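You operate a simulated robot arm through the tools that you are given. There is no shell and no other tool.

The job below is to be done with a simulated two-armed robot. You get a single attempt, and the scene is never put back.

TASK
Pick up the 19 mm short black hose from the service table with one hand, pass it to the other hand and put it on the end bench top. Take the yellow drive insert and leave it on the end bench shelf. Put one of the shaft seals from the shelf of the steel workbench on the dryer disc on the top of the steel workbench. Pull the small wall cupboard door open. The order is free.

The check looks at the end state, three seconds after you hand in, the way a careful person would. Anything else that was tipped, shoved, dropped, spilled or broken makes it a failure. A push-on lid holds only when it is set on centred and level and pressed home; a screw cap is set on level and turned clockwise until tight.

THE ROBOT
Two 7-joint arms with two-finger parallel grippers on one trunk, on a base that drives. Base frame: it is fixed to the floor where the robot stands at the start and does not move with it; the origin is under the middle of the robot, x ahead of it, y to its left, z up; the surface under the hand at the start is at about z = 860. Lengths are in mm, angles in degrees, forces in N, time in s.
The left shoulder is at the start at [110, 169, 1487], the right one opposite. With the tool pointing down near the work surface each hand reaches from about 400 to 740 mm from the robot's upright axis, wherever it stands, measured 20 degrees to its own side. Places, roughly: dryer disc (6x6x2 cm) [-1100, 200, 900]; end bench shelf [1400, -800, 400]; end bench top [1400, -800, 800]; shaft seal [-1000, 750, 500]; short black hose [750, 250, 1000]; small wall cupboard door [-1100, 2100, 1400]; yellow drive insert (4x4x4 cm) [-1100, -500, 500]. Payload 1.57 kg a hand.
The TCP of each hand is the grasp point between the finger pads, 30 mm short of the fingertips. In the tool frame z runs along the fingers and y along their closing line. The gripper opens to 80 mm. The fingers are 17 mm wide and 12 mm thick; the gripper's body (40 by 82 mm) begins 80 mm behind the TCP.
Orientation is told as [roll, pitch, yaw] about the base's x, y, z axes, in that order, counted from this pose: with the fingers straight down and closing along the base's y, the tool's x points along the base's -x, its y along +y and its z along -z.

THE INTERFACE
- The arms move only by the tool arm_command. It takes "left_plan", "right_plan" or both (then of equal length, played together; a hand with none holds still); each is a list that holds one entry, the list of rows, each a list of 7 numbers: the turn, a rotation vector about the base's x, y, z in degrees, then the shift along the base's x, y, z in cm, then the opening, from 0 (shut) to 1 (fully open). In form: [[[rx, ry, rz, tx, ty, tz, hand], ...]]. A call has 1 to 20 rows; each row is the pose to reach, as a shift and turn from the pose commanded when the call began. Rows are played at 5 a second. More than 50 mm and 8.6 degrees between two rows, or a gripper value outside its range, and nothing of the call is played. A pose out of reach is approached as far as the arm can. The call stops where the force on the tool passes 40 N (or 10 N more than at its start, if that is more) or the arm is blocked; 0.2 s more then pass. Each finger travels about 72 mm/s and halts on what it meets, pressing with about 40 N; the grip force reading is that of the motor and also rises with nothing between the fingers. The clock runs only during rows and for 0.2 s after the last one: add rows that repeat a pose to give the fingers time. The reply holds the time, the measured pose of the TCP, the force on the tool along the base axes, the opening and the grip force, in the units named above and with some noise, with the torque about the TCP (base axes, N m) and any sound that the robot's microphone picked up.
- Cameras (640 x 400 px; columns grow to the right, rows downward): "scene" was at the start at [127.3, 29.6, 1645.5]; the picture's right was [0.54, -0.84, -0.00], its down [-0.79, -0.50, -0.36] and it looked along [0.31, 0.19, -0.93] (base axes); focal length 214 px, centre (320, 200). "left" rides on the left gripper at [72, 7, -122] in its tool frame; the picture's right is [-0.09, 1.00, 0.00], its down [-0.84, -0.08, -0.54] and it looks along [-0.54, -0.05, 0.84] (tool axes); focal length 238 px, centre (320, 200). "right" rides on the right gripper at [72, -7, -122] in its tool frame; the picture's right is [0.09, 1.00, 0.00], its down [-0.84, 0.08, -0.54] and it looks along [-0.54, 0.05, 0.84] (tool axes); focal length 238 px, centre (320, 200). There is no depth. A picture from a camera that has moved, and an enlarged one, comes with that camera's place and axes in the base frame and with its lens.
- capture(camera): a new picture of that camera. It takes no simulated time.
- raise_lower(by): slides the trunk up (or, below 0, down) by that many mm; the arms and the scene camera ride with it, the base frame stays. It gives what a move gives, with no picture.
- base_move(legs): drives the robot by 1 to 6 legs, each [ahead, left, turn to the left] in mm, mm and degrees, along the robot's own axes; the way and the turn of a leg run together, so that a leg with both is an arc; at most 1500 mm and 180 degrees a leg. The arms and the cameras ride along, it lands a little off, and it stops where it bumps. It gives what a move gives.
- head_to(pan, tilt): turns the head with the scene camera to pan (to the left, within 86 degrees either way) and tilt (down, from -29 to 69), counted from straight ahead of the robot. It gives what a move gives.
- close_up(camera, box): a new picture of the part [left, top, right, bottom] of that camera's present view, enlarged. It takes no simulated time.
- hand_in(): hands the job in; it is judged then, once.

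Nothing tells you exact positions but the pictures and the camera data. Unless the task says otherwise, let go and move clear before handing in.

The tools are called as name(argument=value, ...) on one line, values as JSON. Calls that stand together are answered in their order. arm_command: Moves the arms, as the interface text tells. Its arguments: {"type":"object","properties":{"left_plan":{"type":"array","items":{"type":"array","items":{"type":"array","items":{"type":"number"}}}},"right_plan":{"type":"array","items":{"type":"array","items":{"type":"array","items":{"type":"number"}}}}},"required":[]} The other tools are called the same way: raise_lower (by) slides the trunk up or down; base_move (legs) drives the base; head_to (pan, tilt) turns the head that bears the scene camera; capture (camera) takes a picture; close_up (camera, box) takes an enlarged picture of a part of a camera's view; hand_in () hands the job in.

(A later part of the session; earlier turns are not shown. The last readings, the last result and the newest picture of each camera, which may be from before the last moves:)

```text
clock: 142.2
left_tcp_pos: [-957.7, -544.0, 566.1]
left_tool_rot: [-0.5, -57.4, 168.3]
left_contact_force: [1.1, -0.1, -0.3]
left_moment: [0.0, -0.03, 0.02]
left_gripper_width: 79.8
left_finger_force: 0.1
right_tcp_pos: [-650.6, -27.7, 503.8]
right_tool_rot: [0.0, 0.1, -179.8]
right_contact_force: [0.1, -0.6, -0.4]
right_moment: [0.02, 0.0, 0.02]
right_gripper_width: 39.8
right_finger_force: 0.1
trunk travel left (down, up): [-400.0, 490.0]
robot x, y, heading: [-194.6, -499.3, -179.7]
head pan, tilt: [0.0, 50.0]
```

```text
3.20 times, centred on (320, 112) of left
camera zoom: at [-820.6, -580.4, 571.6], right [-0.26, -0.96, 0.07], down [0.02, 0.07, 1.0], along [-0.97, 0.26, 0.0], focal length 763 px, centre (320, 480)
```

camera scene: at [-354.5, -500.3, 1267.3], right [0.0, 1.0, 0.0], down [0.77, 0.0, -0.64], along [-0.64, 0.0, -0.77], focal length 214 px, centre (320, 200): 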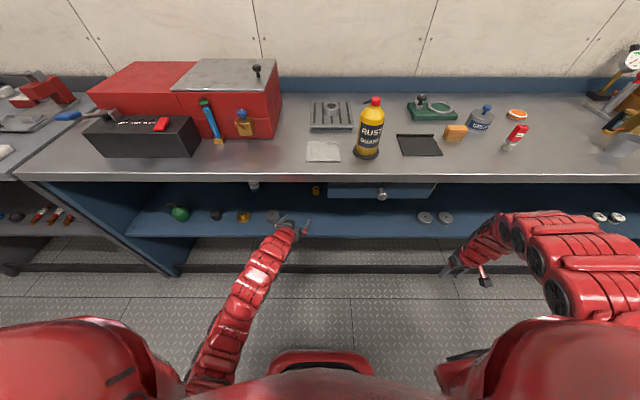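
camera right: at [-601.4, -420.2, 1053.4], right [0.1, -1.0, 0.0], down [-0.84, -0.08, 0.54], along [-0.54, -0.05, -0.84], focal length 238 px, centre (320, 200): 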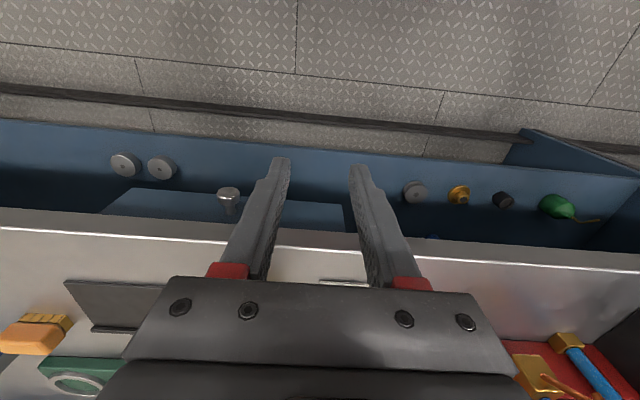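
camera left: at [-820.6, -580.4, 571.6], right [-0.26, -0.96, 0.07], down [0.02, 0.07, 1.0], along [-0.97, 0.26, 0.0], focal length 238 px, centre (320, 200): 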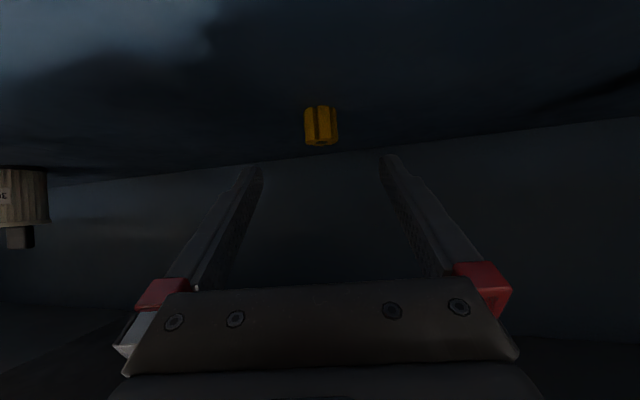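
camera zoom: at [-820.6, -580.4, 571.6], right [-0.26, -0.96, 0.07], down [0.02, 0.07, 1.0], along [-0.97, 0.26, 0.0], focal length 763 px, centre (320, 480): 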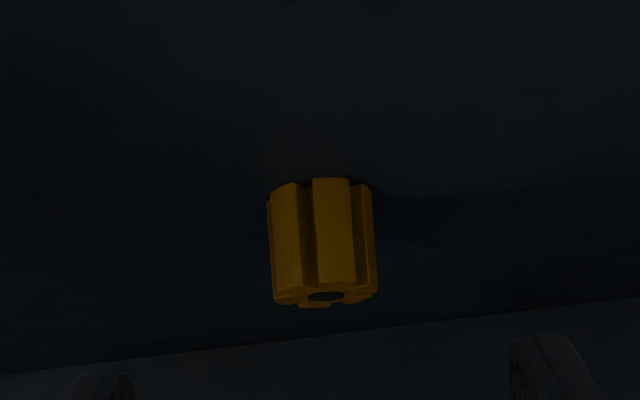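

Refined: the insert centre is at about [-1037, -528, 501], resting on the shelf at z ≈ 484. Final approach along the fingers, staying a few mm above the shelf.

arm_command(left_plan=[[[0, 0, 0, -2.5, 0.5, -2, 1], [0, 0, 0, -5, 1, -4, 1], [0, 0, 0, -6.9, 1.4, -5.4, 1]]])

capture(camera="left")

close_up(camera="scene", box=[240, 150, 440, 275])

```text
clock: 143.1
left_tcp_pos: [-1026.1, -529.7, 511.9]
left_tool_rot: [-0.5, -57.2, 168.3]
left_contact_force: [0.6, 0.6, 0.0]
left_moment: [0.03, 0.0, -0.01]
left_gripper_width: 80.1
left_finger_force: 0.0
right_tcp_pos: [-651.8, -27.8, 503.1]
right_tool_rot: [0.1, 0.1, -179.7]
right_contact_force: [-0.4, -0.5, -0.4]
right_moment: [-0.01, 0.02, 0.01]
right_gripper_width: 39.9
right_finger_force: 0.1
trunk travel left (down, up): [-400.0, 490.0]
robot x, y, heading: [-198.0, -501.0, -179.9]
head pan, tilt: [0.0, 50.0]
```

```text
taken
camera left: at [-888.8, -566.2, 518.1], right [-0.26, -0.96, 0.07], down [0.02, 0.07, 1.0], along [-0.97, 0.26, 0.0], focal length 238 px, centre (320, 200)
```

left: 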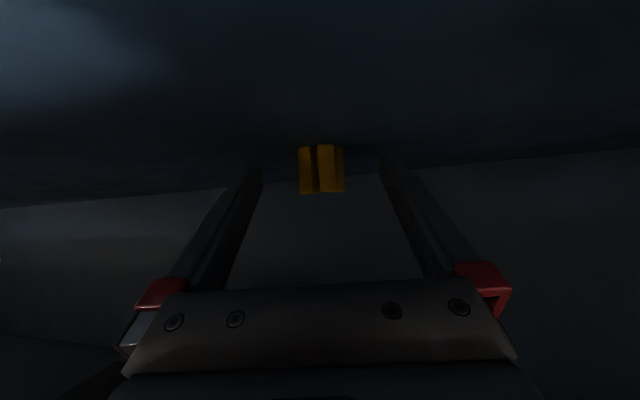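

```text
3.20 times, centred on (340, 212) of scene
camera zoom: at [-353.7, -500.1, 1267.4], right [0.0, 1.0, 0.0], down [0.77, 0.0, -0.64], along [-0.64, 0.0, -0.77], focal length 686 px, centre (256, 160)
```

zoom: 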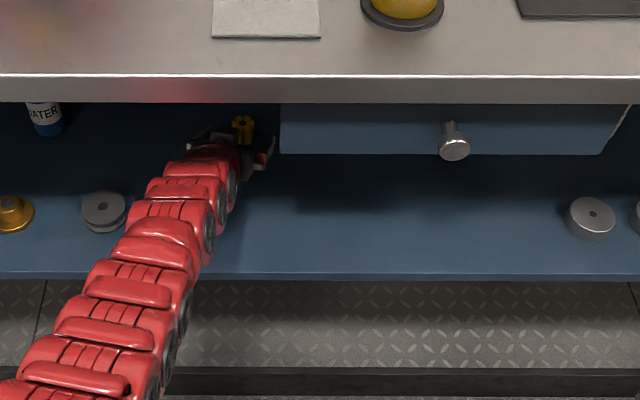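

The insert sits between the fingertips; I'll go 12 mm deeper and close.

arm_command(left_plan=[[[0, 0, 0, -0.6, 0.1, 0, 1], [0, 0, 0, -1.3, 0.25, 0, 1], [0, 0, 0, -1.3, 0.25, 0, 0.6], [0, 0, 0, -1.3, 0.25, 0, 0.4], [0, 0, 0, -1.3, 0.25, 0, 0], [0, 0, 0, -1.3, 0.25, 0, 0], [0, 0, 0, -1.3, 0.25, 0, 0]]])

capture(camera="left")

```text
clock: 144.7
left_tcp_pos: [-1030.8, -529.0, 510.9]
left_tool_rot: [-0.5, -57.2, 168.4]
left_contact_force: [-0.5, 0.5, -0.2]
left_moment: [0.02, -0.02, 0.0]
left_gripper_width: 31.7
left_finger_force: 39.9
left hand out of reach, approached as far as the arm can: row 2, 3, 4, 5, 6, 7
right_tcp_pos: [-652.5, -27.4, 505.2]
right_tool_rot: [0.1, 0.3, -179.9]
right_contact_force: [-0.8, -1.2, -0.7]
right_moment: [0.0, -0.02, 0.0]
right_gripper_width: 40.1
right_finger_force: 0.0
trunk travel left (down, up): [-400.0, 490.0]
robot x, y, heading: [-193.9, -496.3, -179.8]
head pan, tilt: [0.0, 50.0]
```

```text
taken
camera left: at [-894.4, -565.9, 518.1], right [-0.26, -0.96, 0.07], down [0.02, 0.07, 1.0], along [-0.97, 0.26, 0.0], focal length 238 px, centre (320, 200)
```

left: 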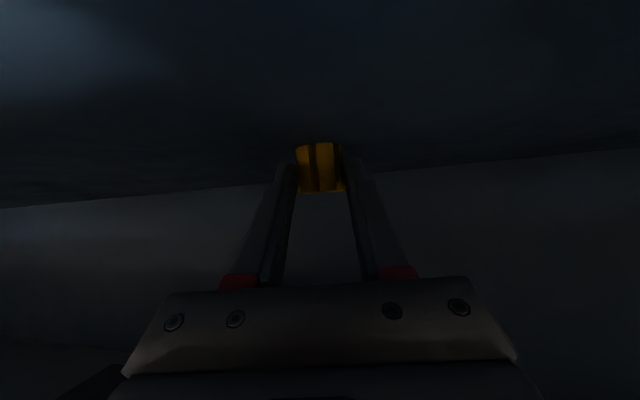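

Gripped at 31.7 mm. The arm is near full reach, so I lift with the trunk by 25 mm and check.

raise_lower(by=25)

capture(camera="left")

close_up(camera="left", box=[240, 110, 400, 210])

```text
clock: 145.4
left_tcp_pos: [-1032.4, -529.0, 537.0]
left_tool_rot: [-0.5, -57.2, 168.4]
left_contact_force: [-0.5, 0.6, -0.1]
left_moment: [0.0, 0.0, -0.01]
left_gripper_width: 31.6
left_finger_force: 39.3
right_tcp_pos: [-650.6, -29.7, 529.2]
right_tool_rot: [0.2, 0.3, -179.7]
right_contact_force: [-0.6, 0.1, 0.4]
right_moment: [0.01, 0.0, -0.02]
right_gripper_width: 39.6
right_finger_force: 0.0
trunk travel left (down, up): [-425.0, 465.0]
robot x, y, heading: [-194.1, -494.8, -180.0]
head pan, tilt: [0.0, 50.0]
```

```text
taken
camera left: at [-894.6, -565.9, 542.8], right [-0.26, -0.96, 0.07], down [0.02, 0.07, 1.0], along [-0.97, 0.26, 0.0], focal length 238 px, centre (320, 200)
```

left: 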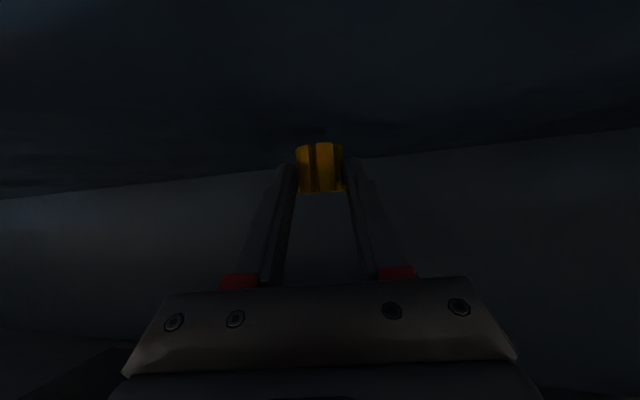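

```text
4.00 times, centred on (320, 160) of left
camera zoom: at [-894.6, -565.9, 542.8], right [-0.26, -0.96, 0.07], down [0.02, 0.07, 1.0], along [-0.97, 0.26, 0.0], focal length 953 px, centre (320, 360)
```

zoom: 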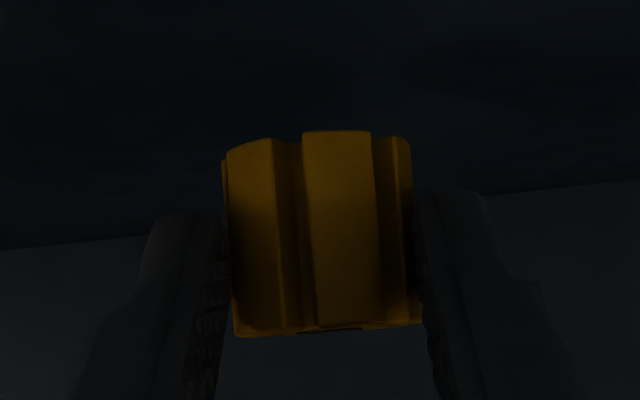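

The insert is up off the shelf. Retracting the arm partly, then backing out from under the bench.

arm_command(left_plan=[[[0, 0, 0, 3, -0.5, 1, 0], [0, 0, 0, 7, -1.2, 2, 0], [0, 0, 0, 11, -2, 3, 0], [0, 0, 0, 15, -2.5, 4, 0], [0, 0, 0, 18, -3, 4.5, 0]]])

base_move(legs=[[-180, 0, 0]])

capture(camera="left")

capture(camera="scene")

```text
clock: 146.6
left_tcp_pos: [-852.2, -559.3, 582.9]
left_tool_rot: [-0.6, -57.3, 168.4]
left_contact_force: [0.4, -1.0, -0.3]
left_moment: [0.04, -0.01, -0.02]
left_gripper_width: 31.8
left_finger_force: 40.1
right_tcp_pos: [-651.2, -27.4, 528.7]
right_tool_rot: [0.1, 0.0, -179.8]
right_contact_force: [0.3, 0.5, -0.1]
right_moment: [-0.01, 0.01, 0.01]
right_gripper_width: 39.8
right_finger_force: 0.0
trunk travel left (down, up): [-425.0, 465.0]
robot x, y, heading: [-195.5, -498.5, -179.9]
head pan, tilt: [0.0, 50.0]
```

```text
clock: 148.1
left_tcp_pos: [-673.0, -558.8, 583.0]
left_tool_rot: [-0.5, -57.4, 168.3]
left_contact_force: [0.3, -0.4, 0.0]
left_moment: [-0.01, -0.02, 0.0]
left_gripper_width: 31.6
left_finger_force: 40.0
right_tcp_pos: [-472.3, -29.0, 530.3]
right_tool_rot: [0.0, 0.1, -179.7]
right_contact_force: [0.4, -0.2, 0.5]
right_moment: [0.03, 0.05, -0.01]
right_gripper_width: 40.2
right_finger_force: 0.0
trunk travel left (down, up): [-425.0, 465.0]
robot x, y, heading: [-17.7, -499.0, -179.8]
head pan, tilt: [0.0, 50.0]
```

```text
taken
camera left: at [-535.5, -595.9, 588.8], right [-0.26, -0.96, 0.07], down [0.02, 0.07, 1.0], along [-0.97, 0.26, 0.0], focal length 238 px, centre (320, 200)
```

left: 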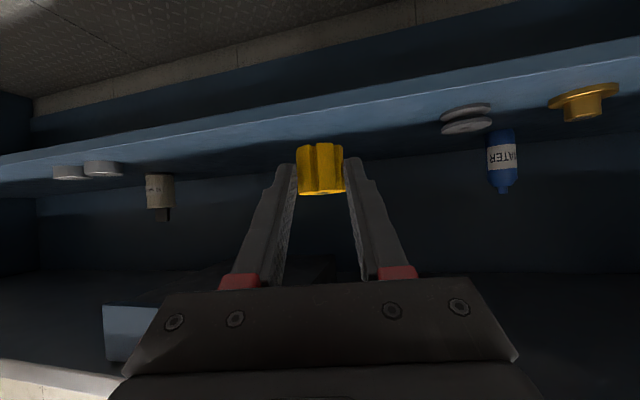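

```text
taken
camera scene: at [-173.0, -499.7, 1292.6], right [-0.01, 1.0, 0.0], down [0.77, 0.0, -0.64], along [-0.64, 0.0, -0.77], focal length 214 px, centre (320, 200)
```

scene: 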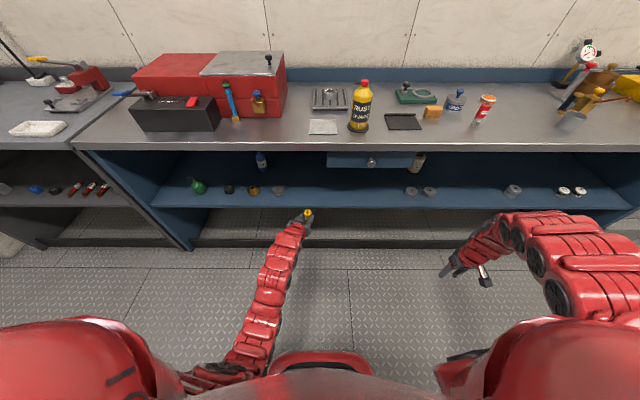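

Insert in the left hand, clear of the bench. I'll retract slightly more and drive back around to the end bench, keeping the heading.

arm_command(left_plan=[[[0, 0, 0, 2, 0, 1, 0], [0, 0, 0, 4, 0, 2, 0]]])

base_move(legs=[[0, 1500, 0], [-1400, 0, 0], [-1100, 0, 0]])

capture(camera="left")

capture(camera="scene")

```text
clock: 148.7
left_tcp_pos: [-631.9, -559.7, 600.7]
left_tool_rot: [-0.6, -57.2, 168.5]
left_contact_force: [-0.8, -0.3, 0.6]
left_moment: [-0.04, 0.02, -0.01]
left_gripper_width: 31.5
left_finger_force: 41.0
right_tcp_pos: [-472.1, -27.6, 530.0]
right_tool_rot: [0.1, 0.1, -179.7]
right_contact_force: [0.5, -0.3, 0.1]
right_moment: [0.01, -0.01, 0.01]
right_gripper_width: 40.2
right_finger_force: 0.1
trunk travel left (down, up): [-425.0, 465.0]
robot x, y, heading: [-13.8, -500.0, -179.5]
head pan, tilt: [0.0, 50.0]
```

```text
clock: 167.9
left_tcp_pos: [1863.1, -2048.6, 601.2]
left_tool_rot: [-0.4, -57.3, 168.5]
left_contact_force: [0.0, -0.2, 0.6]
left_moment: [0.02, -0.03, 0.0]
left_gripper_width: 31.8
left_finger_force: 39.7
right_tcp_pos: [2023.0, -1515.3, 529.6]
right_tool_rot: [0.1, 0.1, -179.7]
right_contact_force: [0.0, -1.1, -0.4]
right_moment: [-0.01, 0.02, -0.01]
right_gripper_width: 39.9
right_finger_force: 0.1
trunk travel left (down, up): [-425.0, 465.0]
robot x, y, heading: [2476.3, -1986.4, -179.6]
head pan, tilt: [0.0, 50.0]
```

```text
taken
camera left: at [2000.0, -2083.8, 607.6], right [-0.25, -0.96, 0.07], down [0.02, 0.07, 1.0], along [-0.97, 0.26, 0.0], focal length 238 px, centre (320, 200)
```

left: 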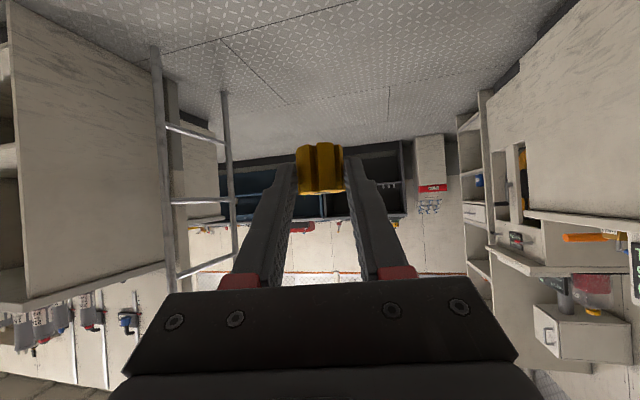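

```text
taken
camera scene: at [2321.6, -1987.3, 1292.5], right [-0.01, 1.0, 0.0], down [0.77, 0.01, -0.64], along [-0.64, 0.0, -0.77], focal length 214 px, centre (320, 200)
```

scene: 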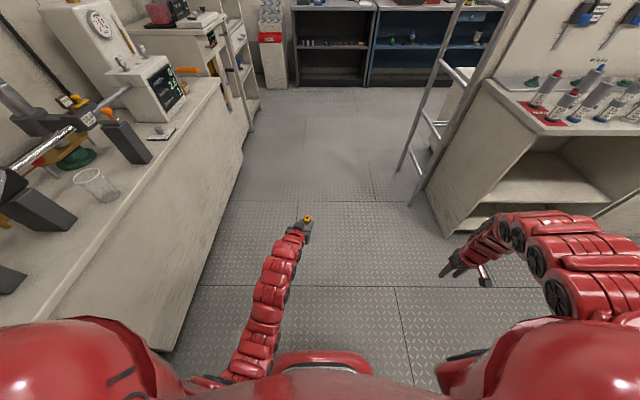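

base_move(legs=[[0, -1090, -0.4]])

capture(camera="left")

capture(camera="scene")

close_up(camera="scene", box=[200, 60, 440, 210])

```text
clock: 173.4
left_tcp_pos: [1858.8, -967.0, 601.9]
left_tool_rot: [-0.5, -57.3, 167.8]
left_contact_force: [-0.2, 0.8, -0.2]
left_moment: [0.0, -0.01, -0.03]
left_gripper_width: 31.5
left_finger_force: 40.2
right_tcp_pos: [2026.8, -438.0, 528.9]
right_tool_rot: [0.2, 0.2, 179.7]
right_contact_force: [0.1, 0.0, -0.4]
right_moment: [0.02, 0.0, -0.01]
right_gripper_width: 40.0
right_finger_force: 0.1
trunk travel left (down, up): [-425.0, 465.0]
robot x, y, heading: [2476.4, -913.4, 179.6]
head pan, tilt: [0.0, 50.0]
```

```text
taken
camera left: at [1997.7, -1005.8, 607.5], right [-0.27, -0.96, 0.07], down [0.02, 0.07, 1.0], along [-0.96, 0.27, 0.0], focal length 238 px, centre (320, 200)
```

left: 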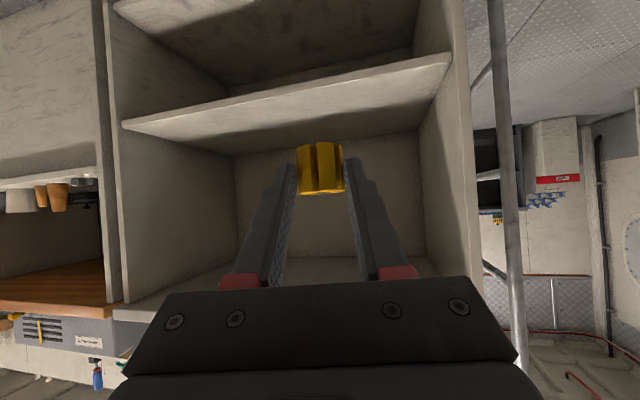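

```text
taken
camera scene: at [2320.3, -913.0, 1292.4], right [0.0, 1.0, 0.0], down [0.77, 0.0, -0.64], along [-0.64, 0.0, -0.77], focal length 214 px, centre (320, 200)
```

scene: 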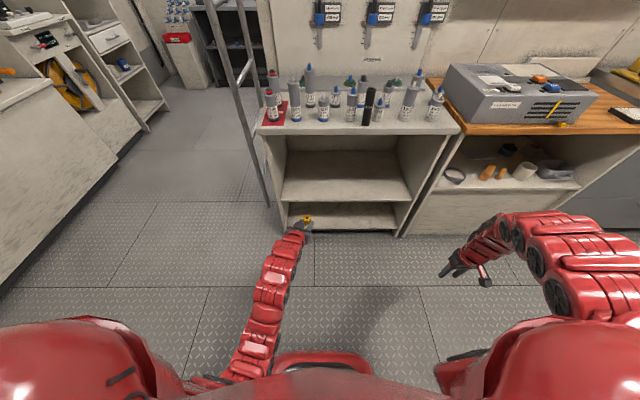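

```text
2.67 times, centred on (320, 135) of scene
camera zoom: at [2320.3, -913.0, 1292.4], right [0.0, 1.0, 0.0], down [0.77, 0.0, -0.64], along [-0.64, 0.0, -0.77], focal length 572 px, centre (320, 373)
```

zoom: 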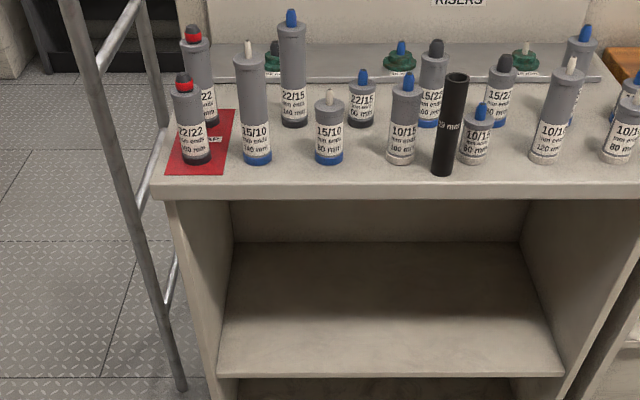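

The hose still stands upright. The shelf is empty; I'll lower the trunk 100 mm, drive forward and reach in with the insert.

raise_lower(by=-100)

base_move(legs=[[170, 0, 0]])

capture(camera="left")

capture(camera="scene")

```text
clock: 174.7
left_tcp_pos: [1861.4, -968.0, 502.1]
left_tool_rot: [-0.5, -57.2, 167.9]
left_contact_force: [-0.9, 0.3, -0.4]
left_moment: [0.02, -0.05, -0.02]
left_gripper_width: 31.6
left_finger_force: 39.9
right_tcp_pos: [2025.8, -438.4, 429.9]
right_tool_rot: [0.1, 0.1, 179.6]
right_contact_force: [0.3, -0.2, -0.7]
right_moment: [0.01, -0.01, 0.06]
right_gripper_width: 39.9
right_finger_force: 0.0
trunk travel left (down, up): [-325.0, 565.0]
robot x, y, heading: [2478.4, -912.9, 179.9]
head pan, tilt: [0.0, 50.0]
```

```text
clock: 176.2
left_tcp_pos: [1689.0, -967.2, 500.5]
left_tool_rot: [-0.6, -57.2, 168.0]
left_contact_force: [1.0, -0.1, -1.0]
left_moment: [-0.01, 0.02, 0.03]
left_gripper_width: 31.7
left_finger_force: 39.8
right_tcp_pos: [1854.7, -438.1, 428.6]
right_tool_rot: [0.2, 0.2, 179.7]
right_contact_force: [0.3, -0.3, -0.2]
right_moment: [0.0, 0.0, 0.03]
right_gripper_width: 39.9
right_finger_force: 0.0
trunk travel left (down, up): [-325.0, 565.0]
robot x, y, heading: [2306.5, -915.4, 180.1]
head pan, tilt: [0.0, 50.0]
```

```text
taken
camera left: at [1825.7, -1005.1, 507.1], right [-0.27, -0.96, 0.07], down [0.02, 0.07, 1.0], along [-0.96, 0.27, 0.0], focal length 238 px, centre (320, 200)
```

left: 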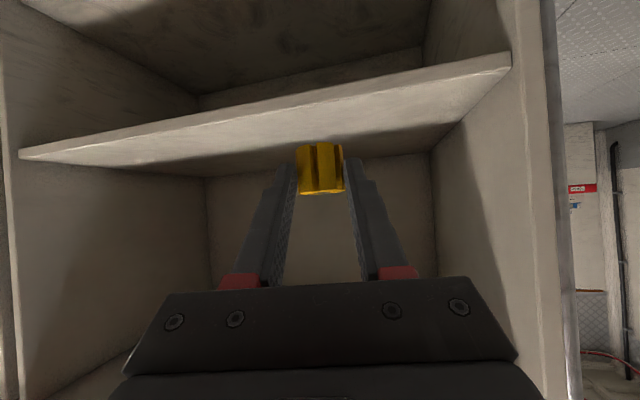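

```text
taken
camera scene: at [2147.8, -912.4, 1192.3], right [0.0, 1.0, 0.0], down [0.77, 0.0, -0.64], along [-0.64, 0.0, -0.77], focal length 214 px, centre (320, 200)
```

scene: 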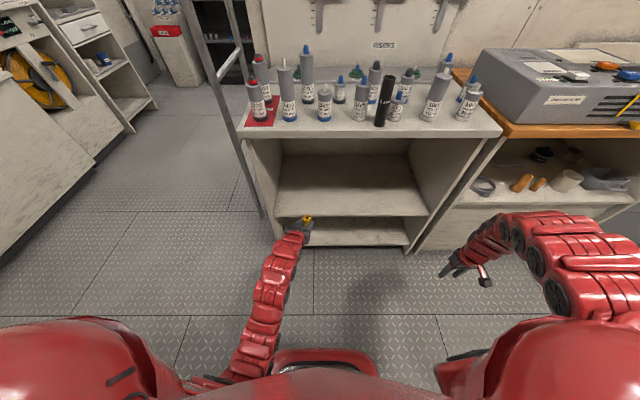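

arm_command(left_plan=[[[0, 0, 0, -4.5, 0.9, -1, 0], [0, 0, 0, -9, 1.8, -2, 0], [0, 0, 0, -13.5, 2.7, -3, 0], [0, 0, 0, -18, 3.6, -4, 0]]])

capture(camera="left")

close_up(camera="scene", box=[240, 120, 440, 245])

```text
clock: 177.2
left_tcp_pos: [1509.1, -931.7, 460.9]
left_tool_rot: [-0.6, -57.1, 167.7]
left_contact_force: [-0.7, -0.1, -0.3]
left_moment: [0.02, 0.02, -0.02]
left_gripper_width: 31.8
left_finger_force: 39.8
right_tcp_pos: [1854.3, -438.2, 429.0]
right_tool_rot: [0.1, 0.2, 179.7]
right_contact_force: [0.2, 1.0, -0.6]
right_moment: [0.02, -0.01, -0.01]
right_gripper_width: 39.9
right_finger_force: 0.1
trunk travel left (down, up): [-325.0, 565.0]
robot x, y, heading: [2305.1, -912.7, 179.5]
head pan, tilt: [0.0, 50.0]
```

```text
taken
camera left: at [1645.6, -968.8, 467.7], right [-0.27, -0.96, 0.07], down [0.02, 0.07, 1.0], along [-0.96, 0.27, 0.0], focal length 238 px, centre (320, 200)
```

left: 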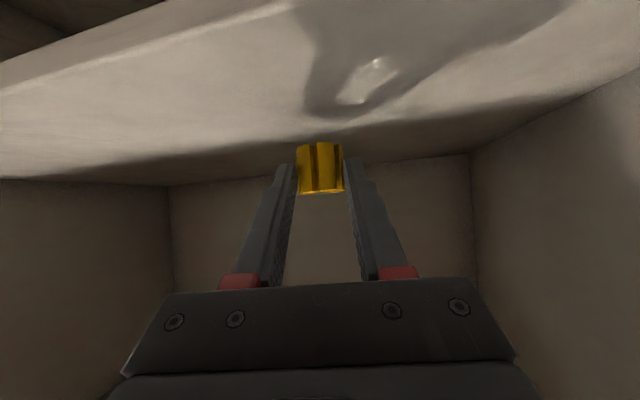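

```text
3.20 times, centred on (340, 182) of scene
camera zoom: at [2148.0, -912.2, 1192.4], right [0.0, 1.0, 0.0], down [0.77, 0.0, -0.64], along [-0.64, 0.0, -0.77], focal length 686 px, centre (256, 256)
```

zoom: 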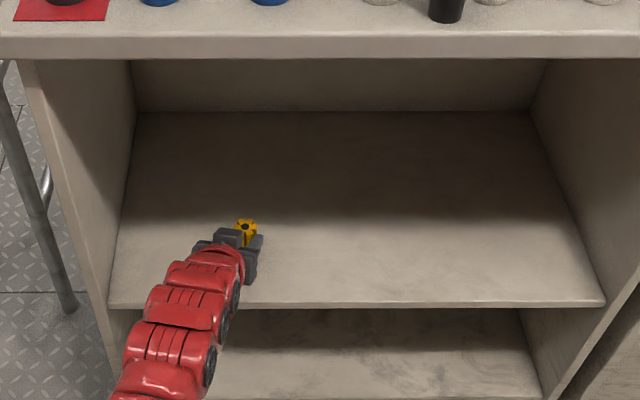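

arm_command(left_plan=[[[0, 0, 0, 0, 0, -0.5, 0], [0, 0, 0, 0, 0, -1, 0]]])

close_up(camera="left", box=[240, 50, 440, 200])

close_up(camera="scene", box=[280, 170, 360, 220])

```text
clock: 177.8
left_tcp_pos: [1508.7, -930.3, 451.1]
left_tool_rot: [-0.7, -57.3, 167.8]
left_contact_force: [0.2, 0.6, 0.9]
left_moment: [-0.01, 0.01, 0.01]
left_gripper_width: 31.3
left_finger_force: 40.2
right_tcp_pos: [1855.9, -438.1, 428.4]
right_tool_rot: [0.0, 0.1, 179.7]
right_contact_force: [1.0, 0.0, -0.3]
right_moment: [-0.02, -0.02, 0.02]
right_gripper_width: 40.0
right_finger_force: 0.1
trunk travel left (down, up): [-325.0, 565.0]
robot x, y, heading: [2309.6, -913.8, 179.8]
head pan, tilt: [0.0, 50.0]
```

```text
2.67 times, centred on (340, 125) of left
camera zoom: at [1646.1, -969.1, 457.3], right [-0.27, -0.96, 0.07], down [0.02, 0.07, 1.0], along [-0.96, 0.27, 0.0], focal length 636 px, centre (267, 400)
```

zoom: 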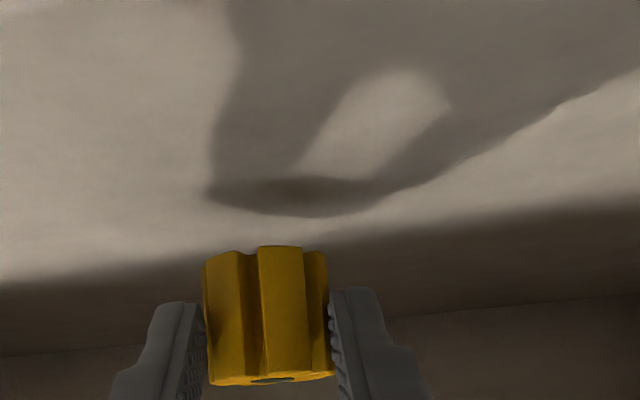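

```text
8.00 times, centred on (320, 195) of scene
camera zoom: at [2148.4, -912.4, 1192.4], right [0.0, 1.0, 0.0], down [0.77, 0.0, -0.64], along [-0.64, 0.0, -0.77], focal length 1716 px, centre (320, 240)
```

zoom: 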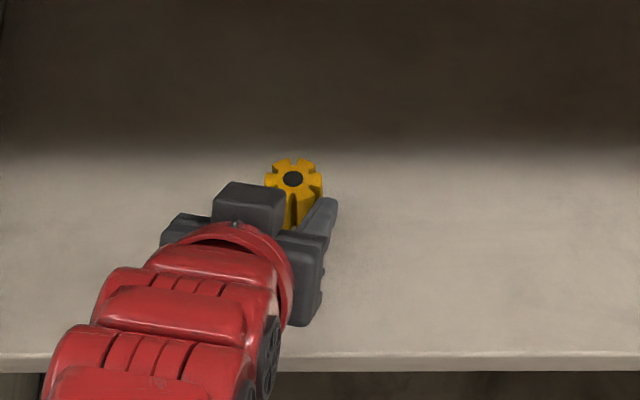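

arm_command(left_plan=[[[0, 0, 0, 0, 0, -0.4, 0], [0, 0, 0, 0, 0, -0.8, 0], [0, 0, 0, 0, 0, -1.2, 0]]])

close_up(camera="left", box=[240, 50, 440, 200])

```text
clock: 178.6
left_tcp_pos: [1509.3, -931.0, 438.9]
left_tool_rot: [-0.5, -57.3, 167.9]
left_contact_force: [-0.7, 0.3, -0.2]
left_moment: [-0.02, -0.02, -0.03]
left_gripper_width: 31.2
left_finger_force: 40.2
right_tcp_pos: [1854.9, -438.4, 428.3]
right_tool_rot: [0.1, 0.1, 179.7]
right_contact_force: [0.8, -0.2, -0.8]
right_moment: [0.0, -0.02, 0.0]
right_gripper_width: 40.1
right_finger_force: 0.0
trunk travel left (down, up): [-325.0, 565.0]
robot x, y, heading: [2305.6, -912.7, 179.5]
head pan, tilt: [0.0, 50.0]
```

```text
2.67 times, centred on (340, 125) of left
camera zoom: at [1645.8, -969.1, 445.5], right [-0.27, -0.96, 0.07], down [0.02, 0.07, 1.0], along [-0.96, 0.27, 0.0], focal length 636 px, centre (267, 400)
```

zoom: 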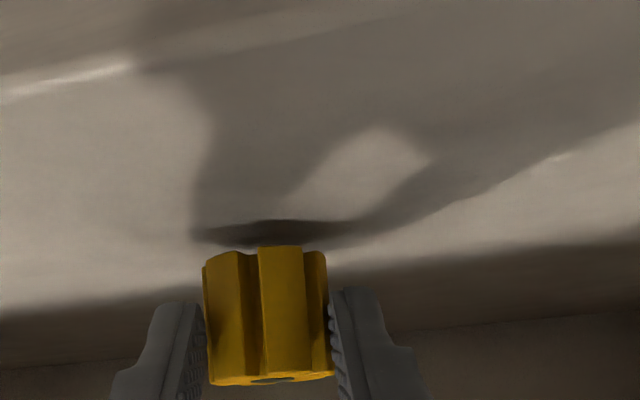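

arm_command(left_plan=[[[0, 0, 0, 0, 0, -0.3, 0], [0, 0, 0, 0, 0, -0.6, 0]]])

close_up(camera="left", box=[240, 50, 440, 200])

```text
clock: 179.2
left_tcp_pos: [1508.3, -931.4, 434.3]
left_tool_rot: [-0.6, -57.2, 168.0]
left_contact_force: [-0.2, 0.4, -0.4]
left_moment: [0.0, 0.01, -0.04]
left_gripper_width: 31.5
left_finger_force: 39.5
right_tcp_pos: [1854.7, -438.0, 428.9]
right_tool_rot: [0.1, 0.1, 179.7]
right_contact_force: [0.2, -0.5, 0.2]
right_moment: [0.0, -0.01, -0.03]
right_gripper_width: 39.8
right_finger_force: 0.1
trunk travel left (down, up): [-325.0, 565.0]
robot x, y, heading: [2309.3, -911.4, 179.6]
head pan, tilt: [0.0, 50.0]
```

```text
2.67 times, centred on (340, 125) of left
camera zoom: at [1645.6, -969.3, 439.4], right [-0.27, -0.96, 0.07], down [0.02, 0.07, 1.0], along [-0.96, 0.27, 0.0], focal length 636 px, centre (267, 400)
```

zoom: 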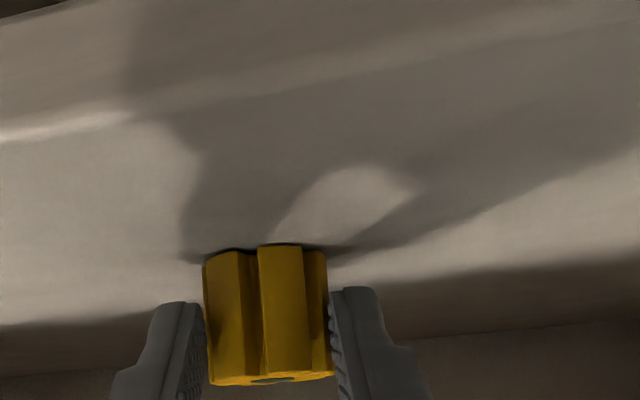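

Almost touching. Another couple of millimetres.

arm_command(left_plan=[[[0, 0, 0, 0, 0, -0.15, 0], [0, 0, 0, 0, 0, -0.3, 0]]])

close_up(camera="left", box=[240, 50, 440, 200])

```text
clock: 179.8
left_tcp_pos: [1507.9, -931.0, 434.2]
left_tool_rot: [-0.6, -57.5, 167.8]
left_contact_force: [-0.4, -0.4, 7.9]
left_moment: [-0.04, 0.15, -0.05]
left_gripper_width: 31.7
left_finger_force: 40.1
right_tcp_pos: [1855.9, -437.3, 429.9]
right_tool_rot: [0.2, 0.2, 179.7]
right_contact_force: [0.1, -0.4, 0.0]
right_moment: [-0.02, 0.02, -0.02]
right_gripper_width: 40.0
right_finger_force: 0.0
trunk travel left (down, up): [-325.0, 565.0]
robot x, y, heading: [2305.0, -914.0, 179.5]
head pan, tilt: [0.0, 50.0]
```

```text
2.67 times, centred on (340, 125) of left
camera zoom: at [1645.7, -969.2, 438.1], right [-0.27, -0.96, 0.07], down [0.02, 0.07, 1.0], along [-0.96, 0.27, 0.0], focal length 636 px, centre (267, 400)
```

zoom: 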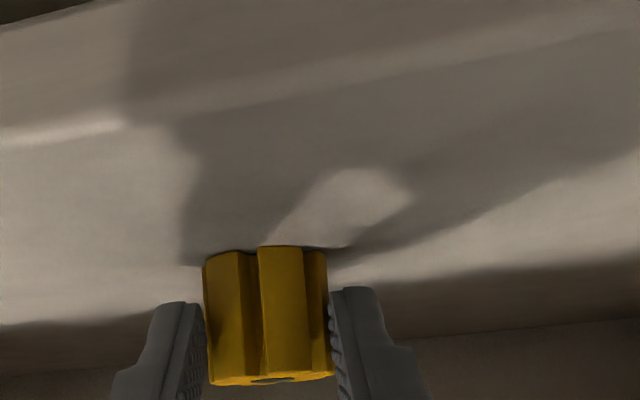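

Contact (7.9 N): the insert rests on the shelf. Opening gently and backing the hand out along the finger direction.

arm_command(left_plan=[[[0, 0, 0, 0, 0, 0, 0.42], [0, 0, 0, 0, 0, 0, 0.46], [0, 0, 0, 0, 0, 0, 0.55], [0, 0, 0, 0, 0, 0, 0.7], [0, 0, 0, 0, 0, 0, 0.7], [0, 0, 0, 2, -0.4, 1.3, 0.7], [0, 0, 0, 4, -0.8, 2.6, 0.7], [0, 0, 0, 8, -1.6, 4, 0.7], [0, 0, 0, 12, -2.4, 5.5, 0.7], [0, 0, 0, 16, -3.2, 6, 0.7]]])

capture(camera="left")

close_up(camera="scene", box=[240, 120, 440, 245])

```text
clock: 182.0
left_tcp_pos: [1669.1, -962.3, 490.0]
left_tool_rot: [-0.5, -57.3, 167.8]
left_contact_force: [-0.3, -0.1, -0.4]
left_moment: [-0.04, 0.02, 0.01]
left_gripper_width: 55.8
left_finger_force: 0.1
right_tcp_pos: [1855.6, -437.7, 430.2]
right_tool_rot: [0.1, 0.1, 179.7]
right_contact_force: [0.4, 0.2, -0.8]
right_moment: [0.04, -0.01, -0.02]
right_gripper_width: 40.1
right_finger_force: 0.0
trunk travel left (down, up): [-325.0, 565.0]
robot x, y, heading: [2305.3, -914.4, 179.9]
head pan, tilt: [0.0, 50.0]
```

```text
taken
camera left: at [1806.5, -1000.8, 496.6], right [-0.27, -0.96, 0.07], down [0.02, 0.07, 1.0], along [-0.96, 0.27, 0.0], focal length 238 px, centre (320, 200)
```

left: 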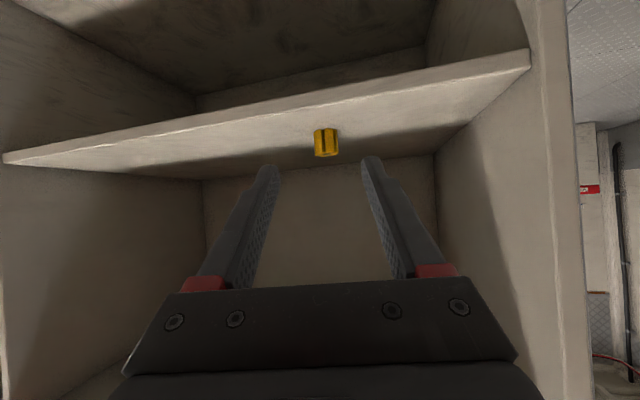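

```text
3.20 times, centred on (340, 182) of scene
camera zoom: at [2148.9, -912.6, 1192.5], right [0.0, 1.0, 0.0], down [0.77, 0.0, -0.64], along [-0.64, 0.0, -0.77], focal length 686 px, centre (256, 256)
```

zoom: 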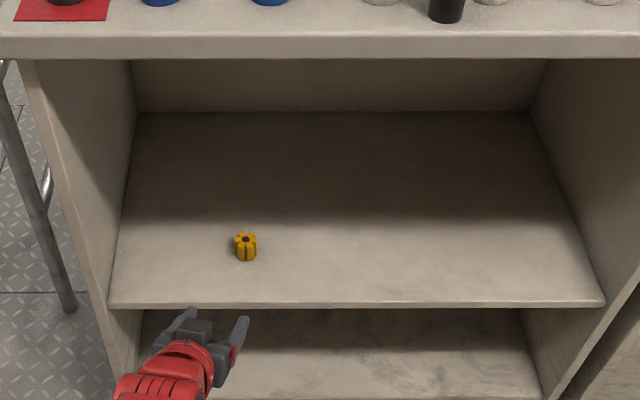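

The yellow insert stands on the end bench shelf, hand clear. Now I drive back to the steel workbench for the shaft seals near y ≈ 700–780.

base_move(legs=[[-170, 0, 0], [0, 1090, 0], [1400, 0, 0], [1095, 0, 0]])

capture(camera="scene")

```text
clock: 200.4
left_tcp_pos: [-658.6, -2063.8, 488.9]
left_tool_rot: [-0.6, -57.3, 168.5]
left_contact_force: [0.0, 0.0, 0.5]
left_moment: [0.0, 0.0, -0.01]
left_gripper_width: 56.2
left_finger_force: 0.0
right_tcp_pos: [-477.8, -1538.0, 429.1]
right_tool_rot: [0.1, 0.1, -179.6]
right_contact_force: [0.6, 0.1, -0.9]
right_moment: [0.02, -0.01, -0.01]
right_gripper_width: 39.9
right_finger_force: 0.0
trunk travel left (down, up): [-325.0, 565.0]
robot x, y, heading: [-19.7, -2010.5, -179.7]
head pan, tilt: [0.0, 50.0]
```

```text
taken
camera scene: at [-178.4, -2008.3, 1192.4], right [-0.01, 1.0, 0.0], down [0.77, 0.0, -0.64], along [-0.64, 0.0, -0.77], focal length 214 px, centre (320, 200)
```

scene: 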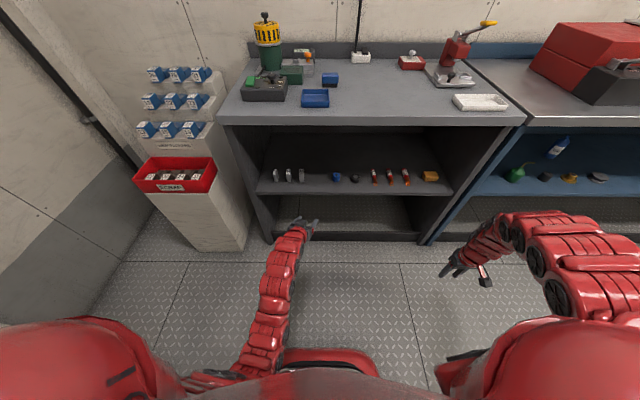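

base_move(legs=[[0, -1450, -0.3], [0, -1400, 0]])

capture(camera="scene")

capture(camera="left")

```text
clock: 214.3
left_tcp_pos: [-633.4, 823.4, 490.0]
left_tool_rot: [-0.5, -57.2, 167.1]
left_contact_force: [0.5, 0.5, -0.1]
left_moment: [-0.04, 0.04, 0.0]
left_gripper_width: 56.4
left_finger_force: 0.1
right_tcp_pos: [-440.4, 1346.4, 429.6]
right_tool_rot: [0.2, 0.1, 179.0]
right_contact_force: [0.3, -0.8, 0.2]
right_moment: [0.02, -0.01, 0.01]
right_gripper_width: 39.9
right_finger_force: 0.1
trunk travel left (down, up): [-325.0, 565.0]
robot x, y, heading: [6.0, 864.5, 178.9]
head pan, tilt: [0.0, 50.0]
```

```text
taken
camera scene: at [-152.1, 867.4, 1192.4], right [0.02, 1.0, 0.0], down [0.77, -0.01, -0.64], along [-0.64, 0.01, -0.77], focal length 214 px, centre (320, 200)
```

scene: 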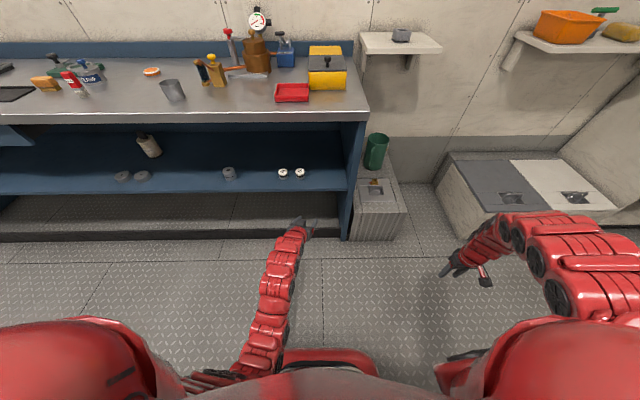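

```text
taken
camera left: at [-496.1, 783.6, 496.3], right [-0.28, -0.96, 0.07], down [0.02, 0.07, 1.0], along [-0.96, 0.28, 0.0], focal length 238 px, centre (320, 200)
```

left: 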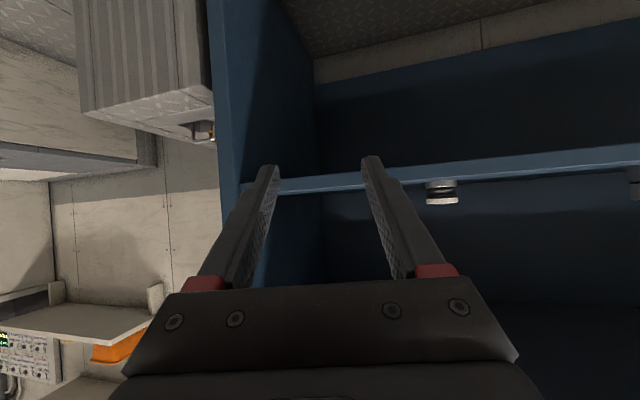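

raise_lower(by=125)

close_up(camera="scene", box=[200, 130, 360, 230])

capture(camera="left")

close_up(camera="left", box=[380, 60, 640, 222])

```text
clock: 215.8
left_tcp_pos: [-632.7, 823.5, 614.9]
left_tool_rot: [-0.6, -57.2, 167.1]
left_contact_force: [0.2, 0.2, -0.4]
left_moment: [0.03, 0.01, 0.0]
left_gripper_width: 56.1
left_finger_force: 0.2
right_tcp_pos: [-439.8, 1345.7, 554.7]
right_tool_rot: [0.2, 0.2, 179.0]
right_contact_force: [0.2, 0.7, 0.6]
right_moment: [0.02, 0.01, -0.02]
right_gripper_width: 40.0
right_finger_force: 0.1
trunk travel left (down, up): [-450.0, 440.0]
robot x, y, heading: [4.5, 867.1, 178.9]
head pan, tilt: [0.0, 50.0]
```

```text
4.00 times, centred on (280, 180) of scene
camera zoom: at [-152.3, 867.3, 1317.4], right [0.02, 1.0, 0.0], down [0.77, -0.01, -0.64], along [-0.64, 0.01, -0.77], focal length 858 px, centre (480, 280)
```

zoom: 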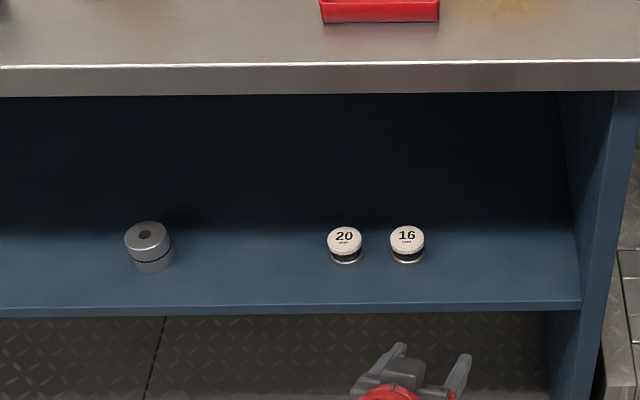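

```text
taken
camera left: at [-496.2, 783.6, 621.2], right [-0.28, -0.96, 0.07], down [0.02, 0.07, 1.0], along [-0.96, 0.28, 0.0], focal length 238 px, centre (320, 200)
```

left: 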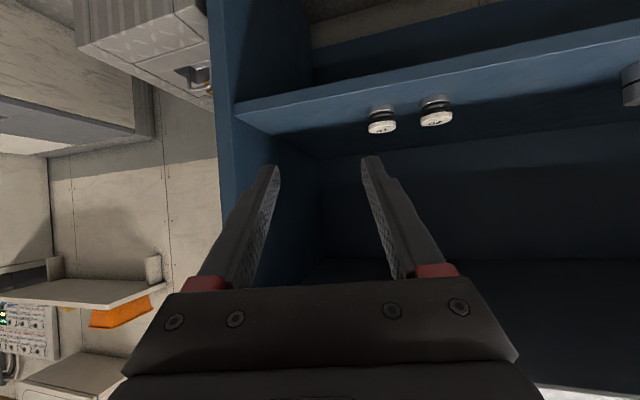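

```text
2.46 times, centred on (510, 141) of left
camera zoom: at [-496.2, 783.6, 621.2], right [-0.28, -0.96, 0.07], down [0.02, 0.07, 1.0], along [-0.96, 0.28, 0.0], focal length 587 px, centre (-148, 345)
```

zoom: 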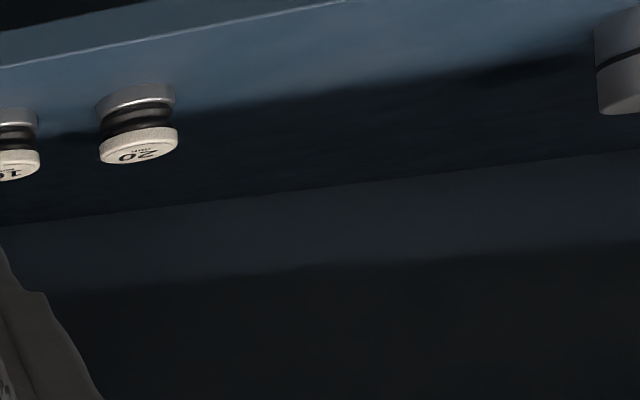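

The seals "20" and "16" stand at about [-882, 708] and [-880, 786], spool-shaped, ≈44 mm across. I'll take the "16" one with the left hand: straighten my heading, drive 60 mm closer and go to a pre-grasp pose.

base_move(legs=[[60, 0, 1]])

arm_command(left_plan=[[[0, 0, 0, -2, -3, 0, 0.8], [0, 0, 0, -5, -5, -1.5, 0.8], [0, 0, 0, -8, -6, -4, 0.8], [0, 0, 0, -9.5, -6.5, -5, 0.8]]])

capture(camera="left")

close_up(camera="left", box=[220, 20, 460, 170])

```text
clock: 216.8
left_tcp_pos: [-693.5, 813.2, 613.7]
left_tool_rot: [-0.6, -57.2, 168.1]
left_contact_force: [0.9, 0.0, -0.8]
left_moment: [0.01, 0.02, -0.01]
left_gripper_width: 55.9
left_finger_force: 0.1
right_tcp_pos: [-509.3, 1337.9, 553.7]
right_tool_rot: [0.0, 0.1, 179.9]
right_contact_force: [-0.8, -0.3, 0.8]
right_moment: [-0.01, -0.05, -0.02]
right_gripper_width: 39.8
right_finger_force: 0.0
trunk travel left (down, up): [-450.0, 440.0]
robot x, y, heading: [-54.6, 868.6, -179.8]
head pan, tilt: [0.0, 50.0]
```

```text
clock: 217.8
left_tcp_pos: [-788.7, 746.5, 566.0]
left_tool_rot: [-0.6, -57.4, 168.1]
left_contact_force: [-0.4, -0.9, 0.0]
left_moment: [0.02, -0.01, 0.02]
left_gripper_width: 63.9
left_finger_force: 0.1
right_tcp_pos: [-509.4, 1338.4, 553.9]
right_tool_rot: [0.0, 0.1, 179.9]
right_contact_force: [0.0, 0.6, -0.2]
right_moment: [0.0, -0.01, -0.01]
right_gripper_width: 40.0
right_finger_force: 0.0
trunk travel left (down, up): [-450.0, 440.0]
robot x, y, heading: [-54.7, 862.7, -180.1]
head pan, tilt: [0.0, 50.0]
```

```text
taken
camera left: at [-651.3, 709.8, 571.6], right [-0.26, -0.96, 0.07], down [0.02, 0.07, 1.0], along [-0.97, 0.26, 0.0], focal length 238 px, centre (320, 200)
```

left: 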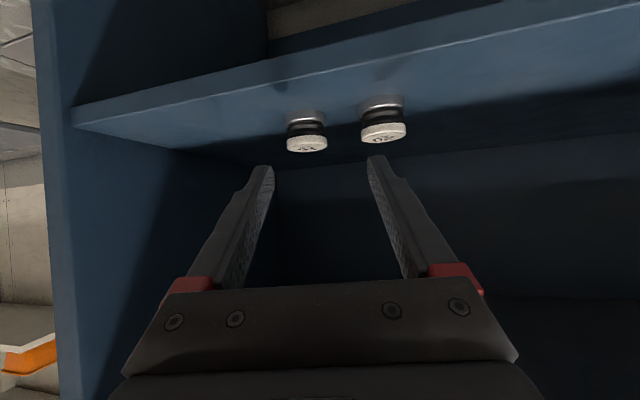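

```text
2.67 times, centred on (340, 95) of left
camera zoom: at [-651.3, 709.8, 571.6], right [-0.26, -0.96, 0.07], down [0.02, 0.07, 1.0], along [-0.97, 0.26, 0.0], focal length 636 px, centre (267, 480)
```

zoom: 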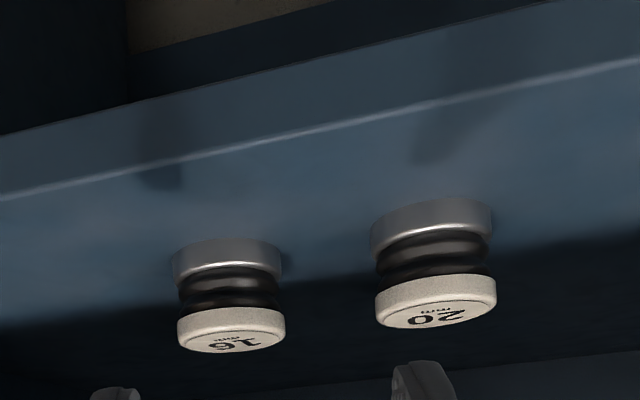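

arm_command(left_plan=[[[0, 0, 0, 0, 1.5, 0.3, 0.8], [0, 0, 0, -3, 2.2, -1.7, 0.8], [0, 0, 0, -6, 2.9, -3.6, 0.8]]])

capture(camera="left")

close_up(camera="left", box=[200, 80, 440, 230])

```text
clock: 218.6
left_tcp_pos: [-847.6, 775.9, 528.1]
left_tool_rot: [-0.3, -57.1, 168.1]
left_contact_force: [-1.1, -0.4, 0.7]
left_moment: [-0.01, -0.03, -0.02]
left_gripper_width: 63.9
left_finger_force: 0.1
right_tcp_pos: [-508.7, 1337.7, 553.6]
right_tool_rot: [0.0, 0.0, 180.1]
right_contact_force: [-0.1, 0.0, 0.6]
right_moment: [0.01, 0.01, 0.02]
right_gripper_width: 40.0
right_finger_force: 0.0
trunk travel left (down, up): [-450.0, 440.0]
robot x, y, heading: [-54.2, 868.4, -180.1]
head pan, tilt: [0.0, 50.0]
```

```text
taken
camera left: at [-709.8, 738.5, 534.4], right [-0.26, -0.96, 0.07], down [0.02, 0.07, 1.0], along [-0.97, 0.26, 0.0], focal length 238 px, centre (320, 200)
```

left: 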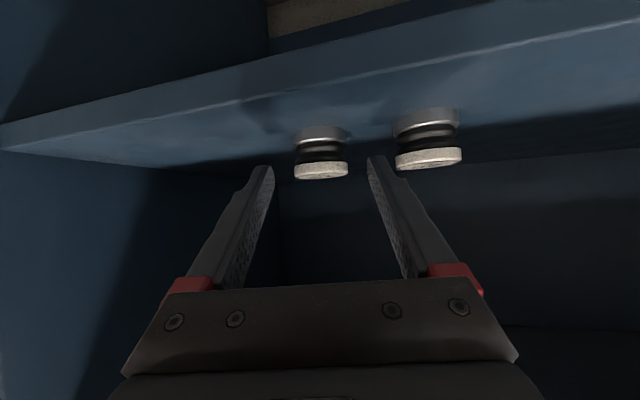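

```text
2.67 times, centred on (320, 155) of left
camera zoom: at [-709.8, 738.5, 534.4], right [-0.26, -0.96, 0.07], down [0.02, 0.07, 1.0], along [-0.97, 0.26, 0.0], focal length 636 px, centre (320, 320)
```

zoom: 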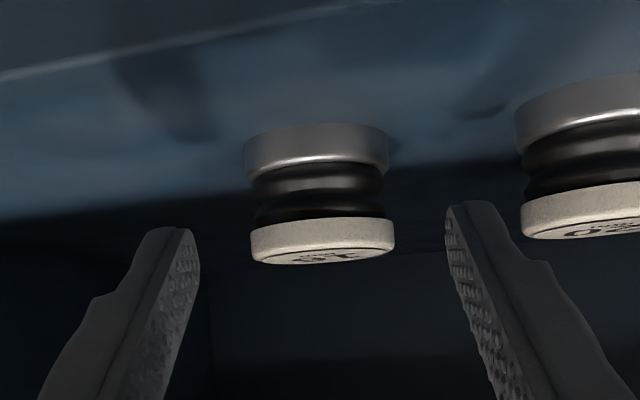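

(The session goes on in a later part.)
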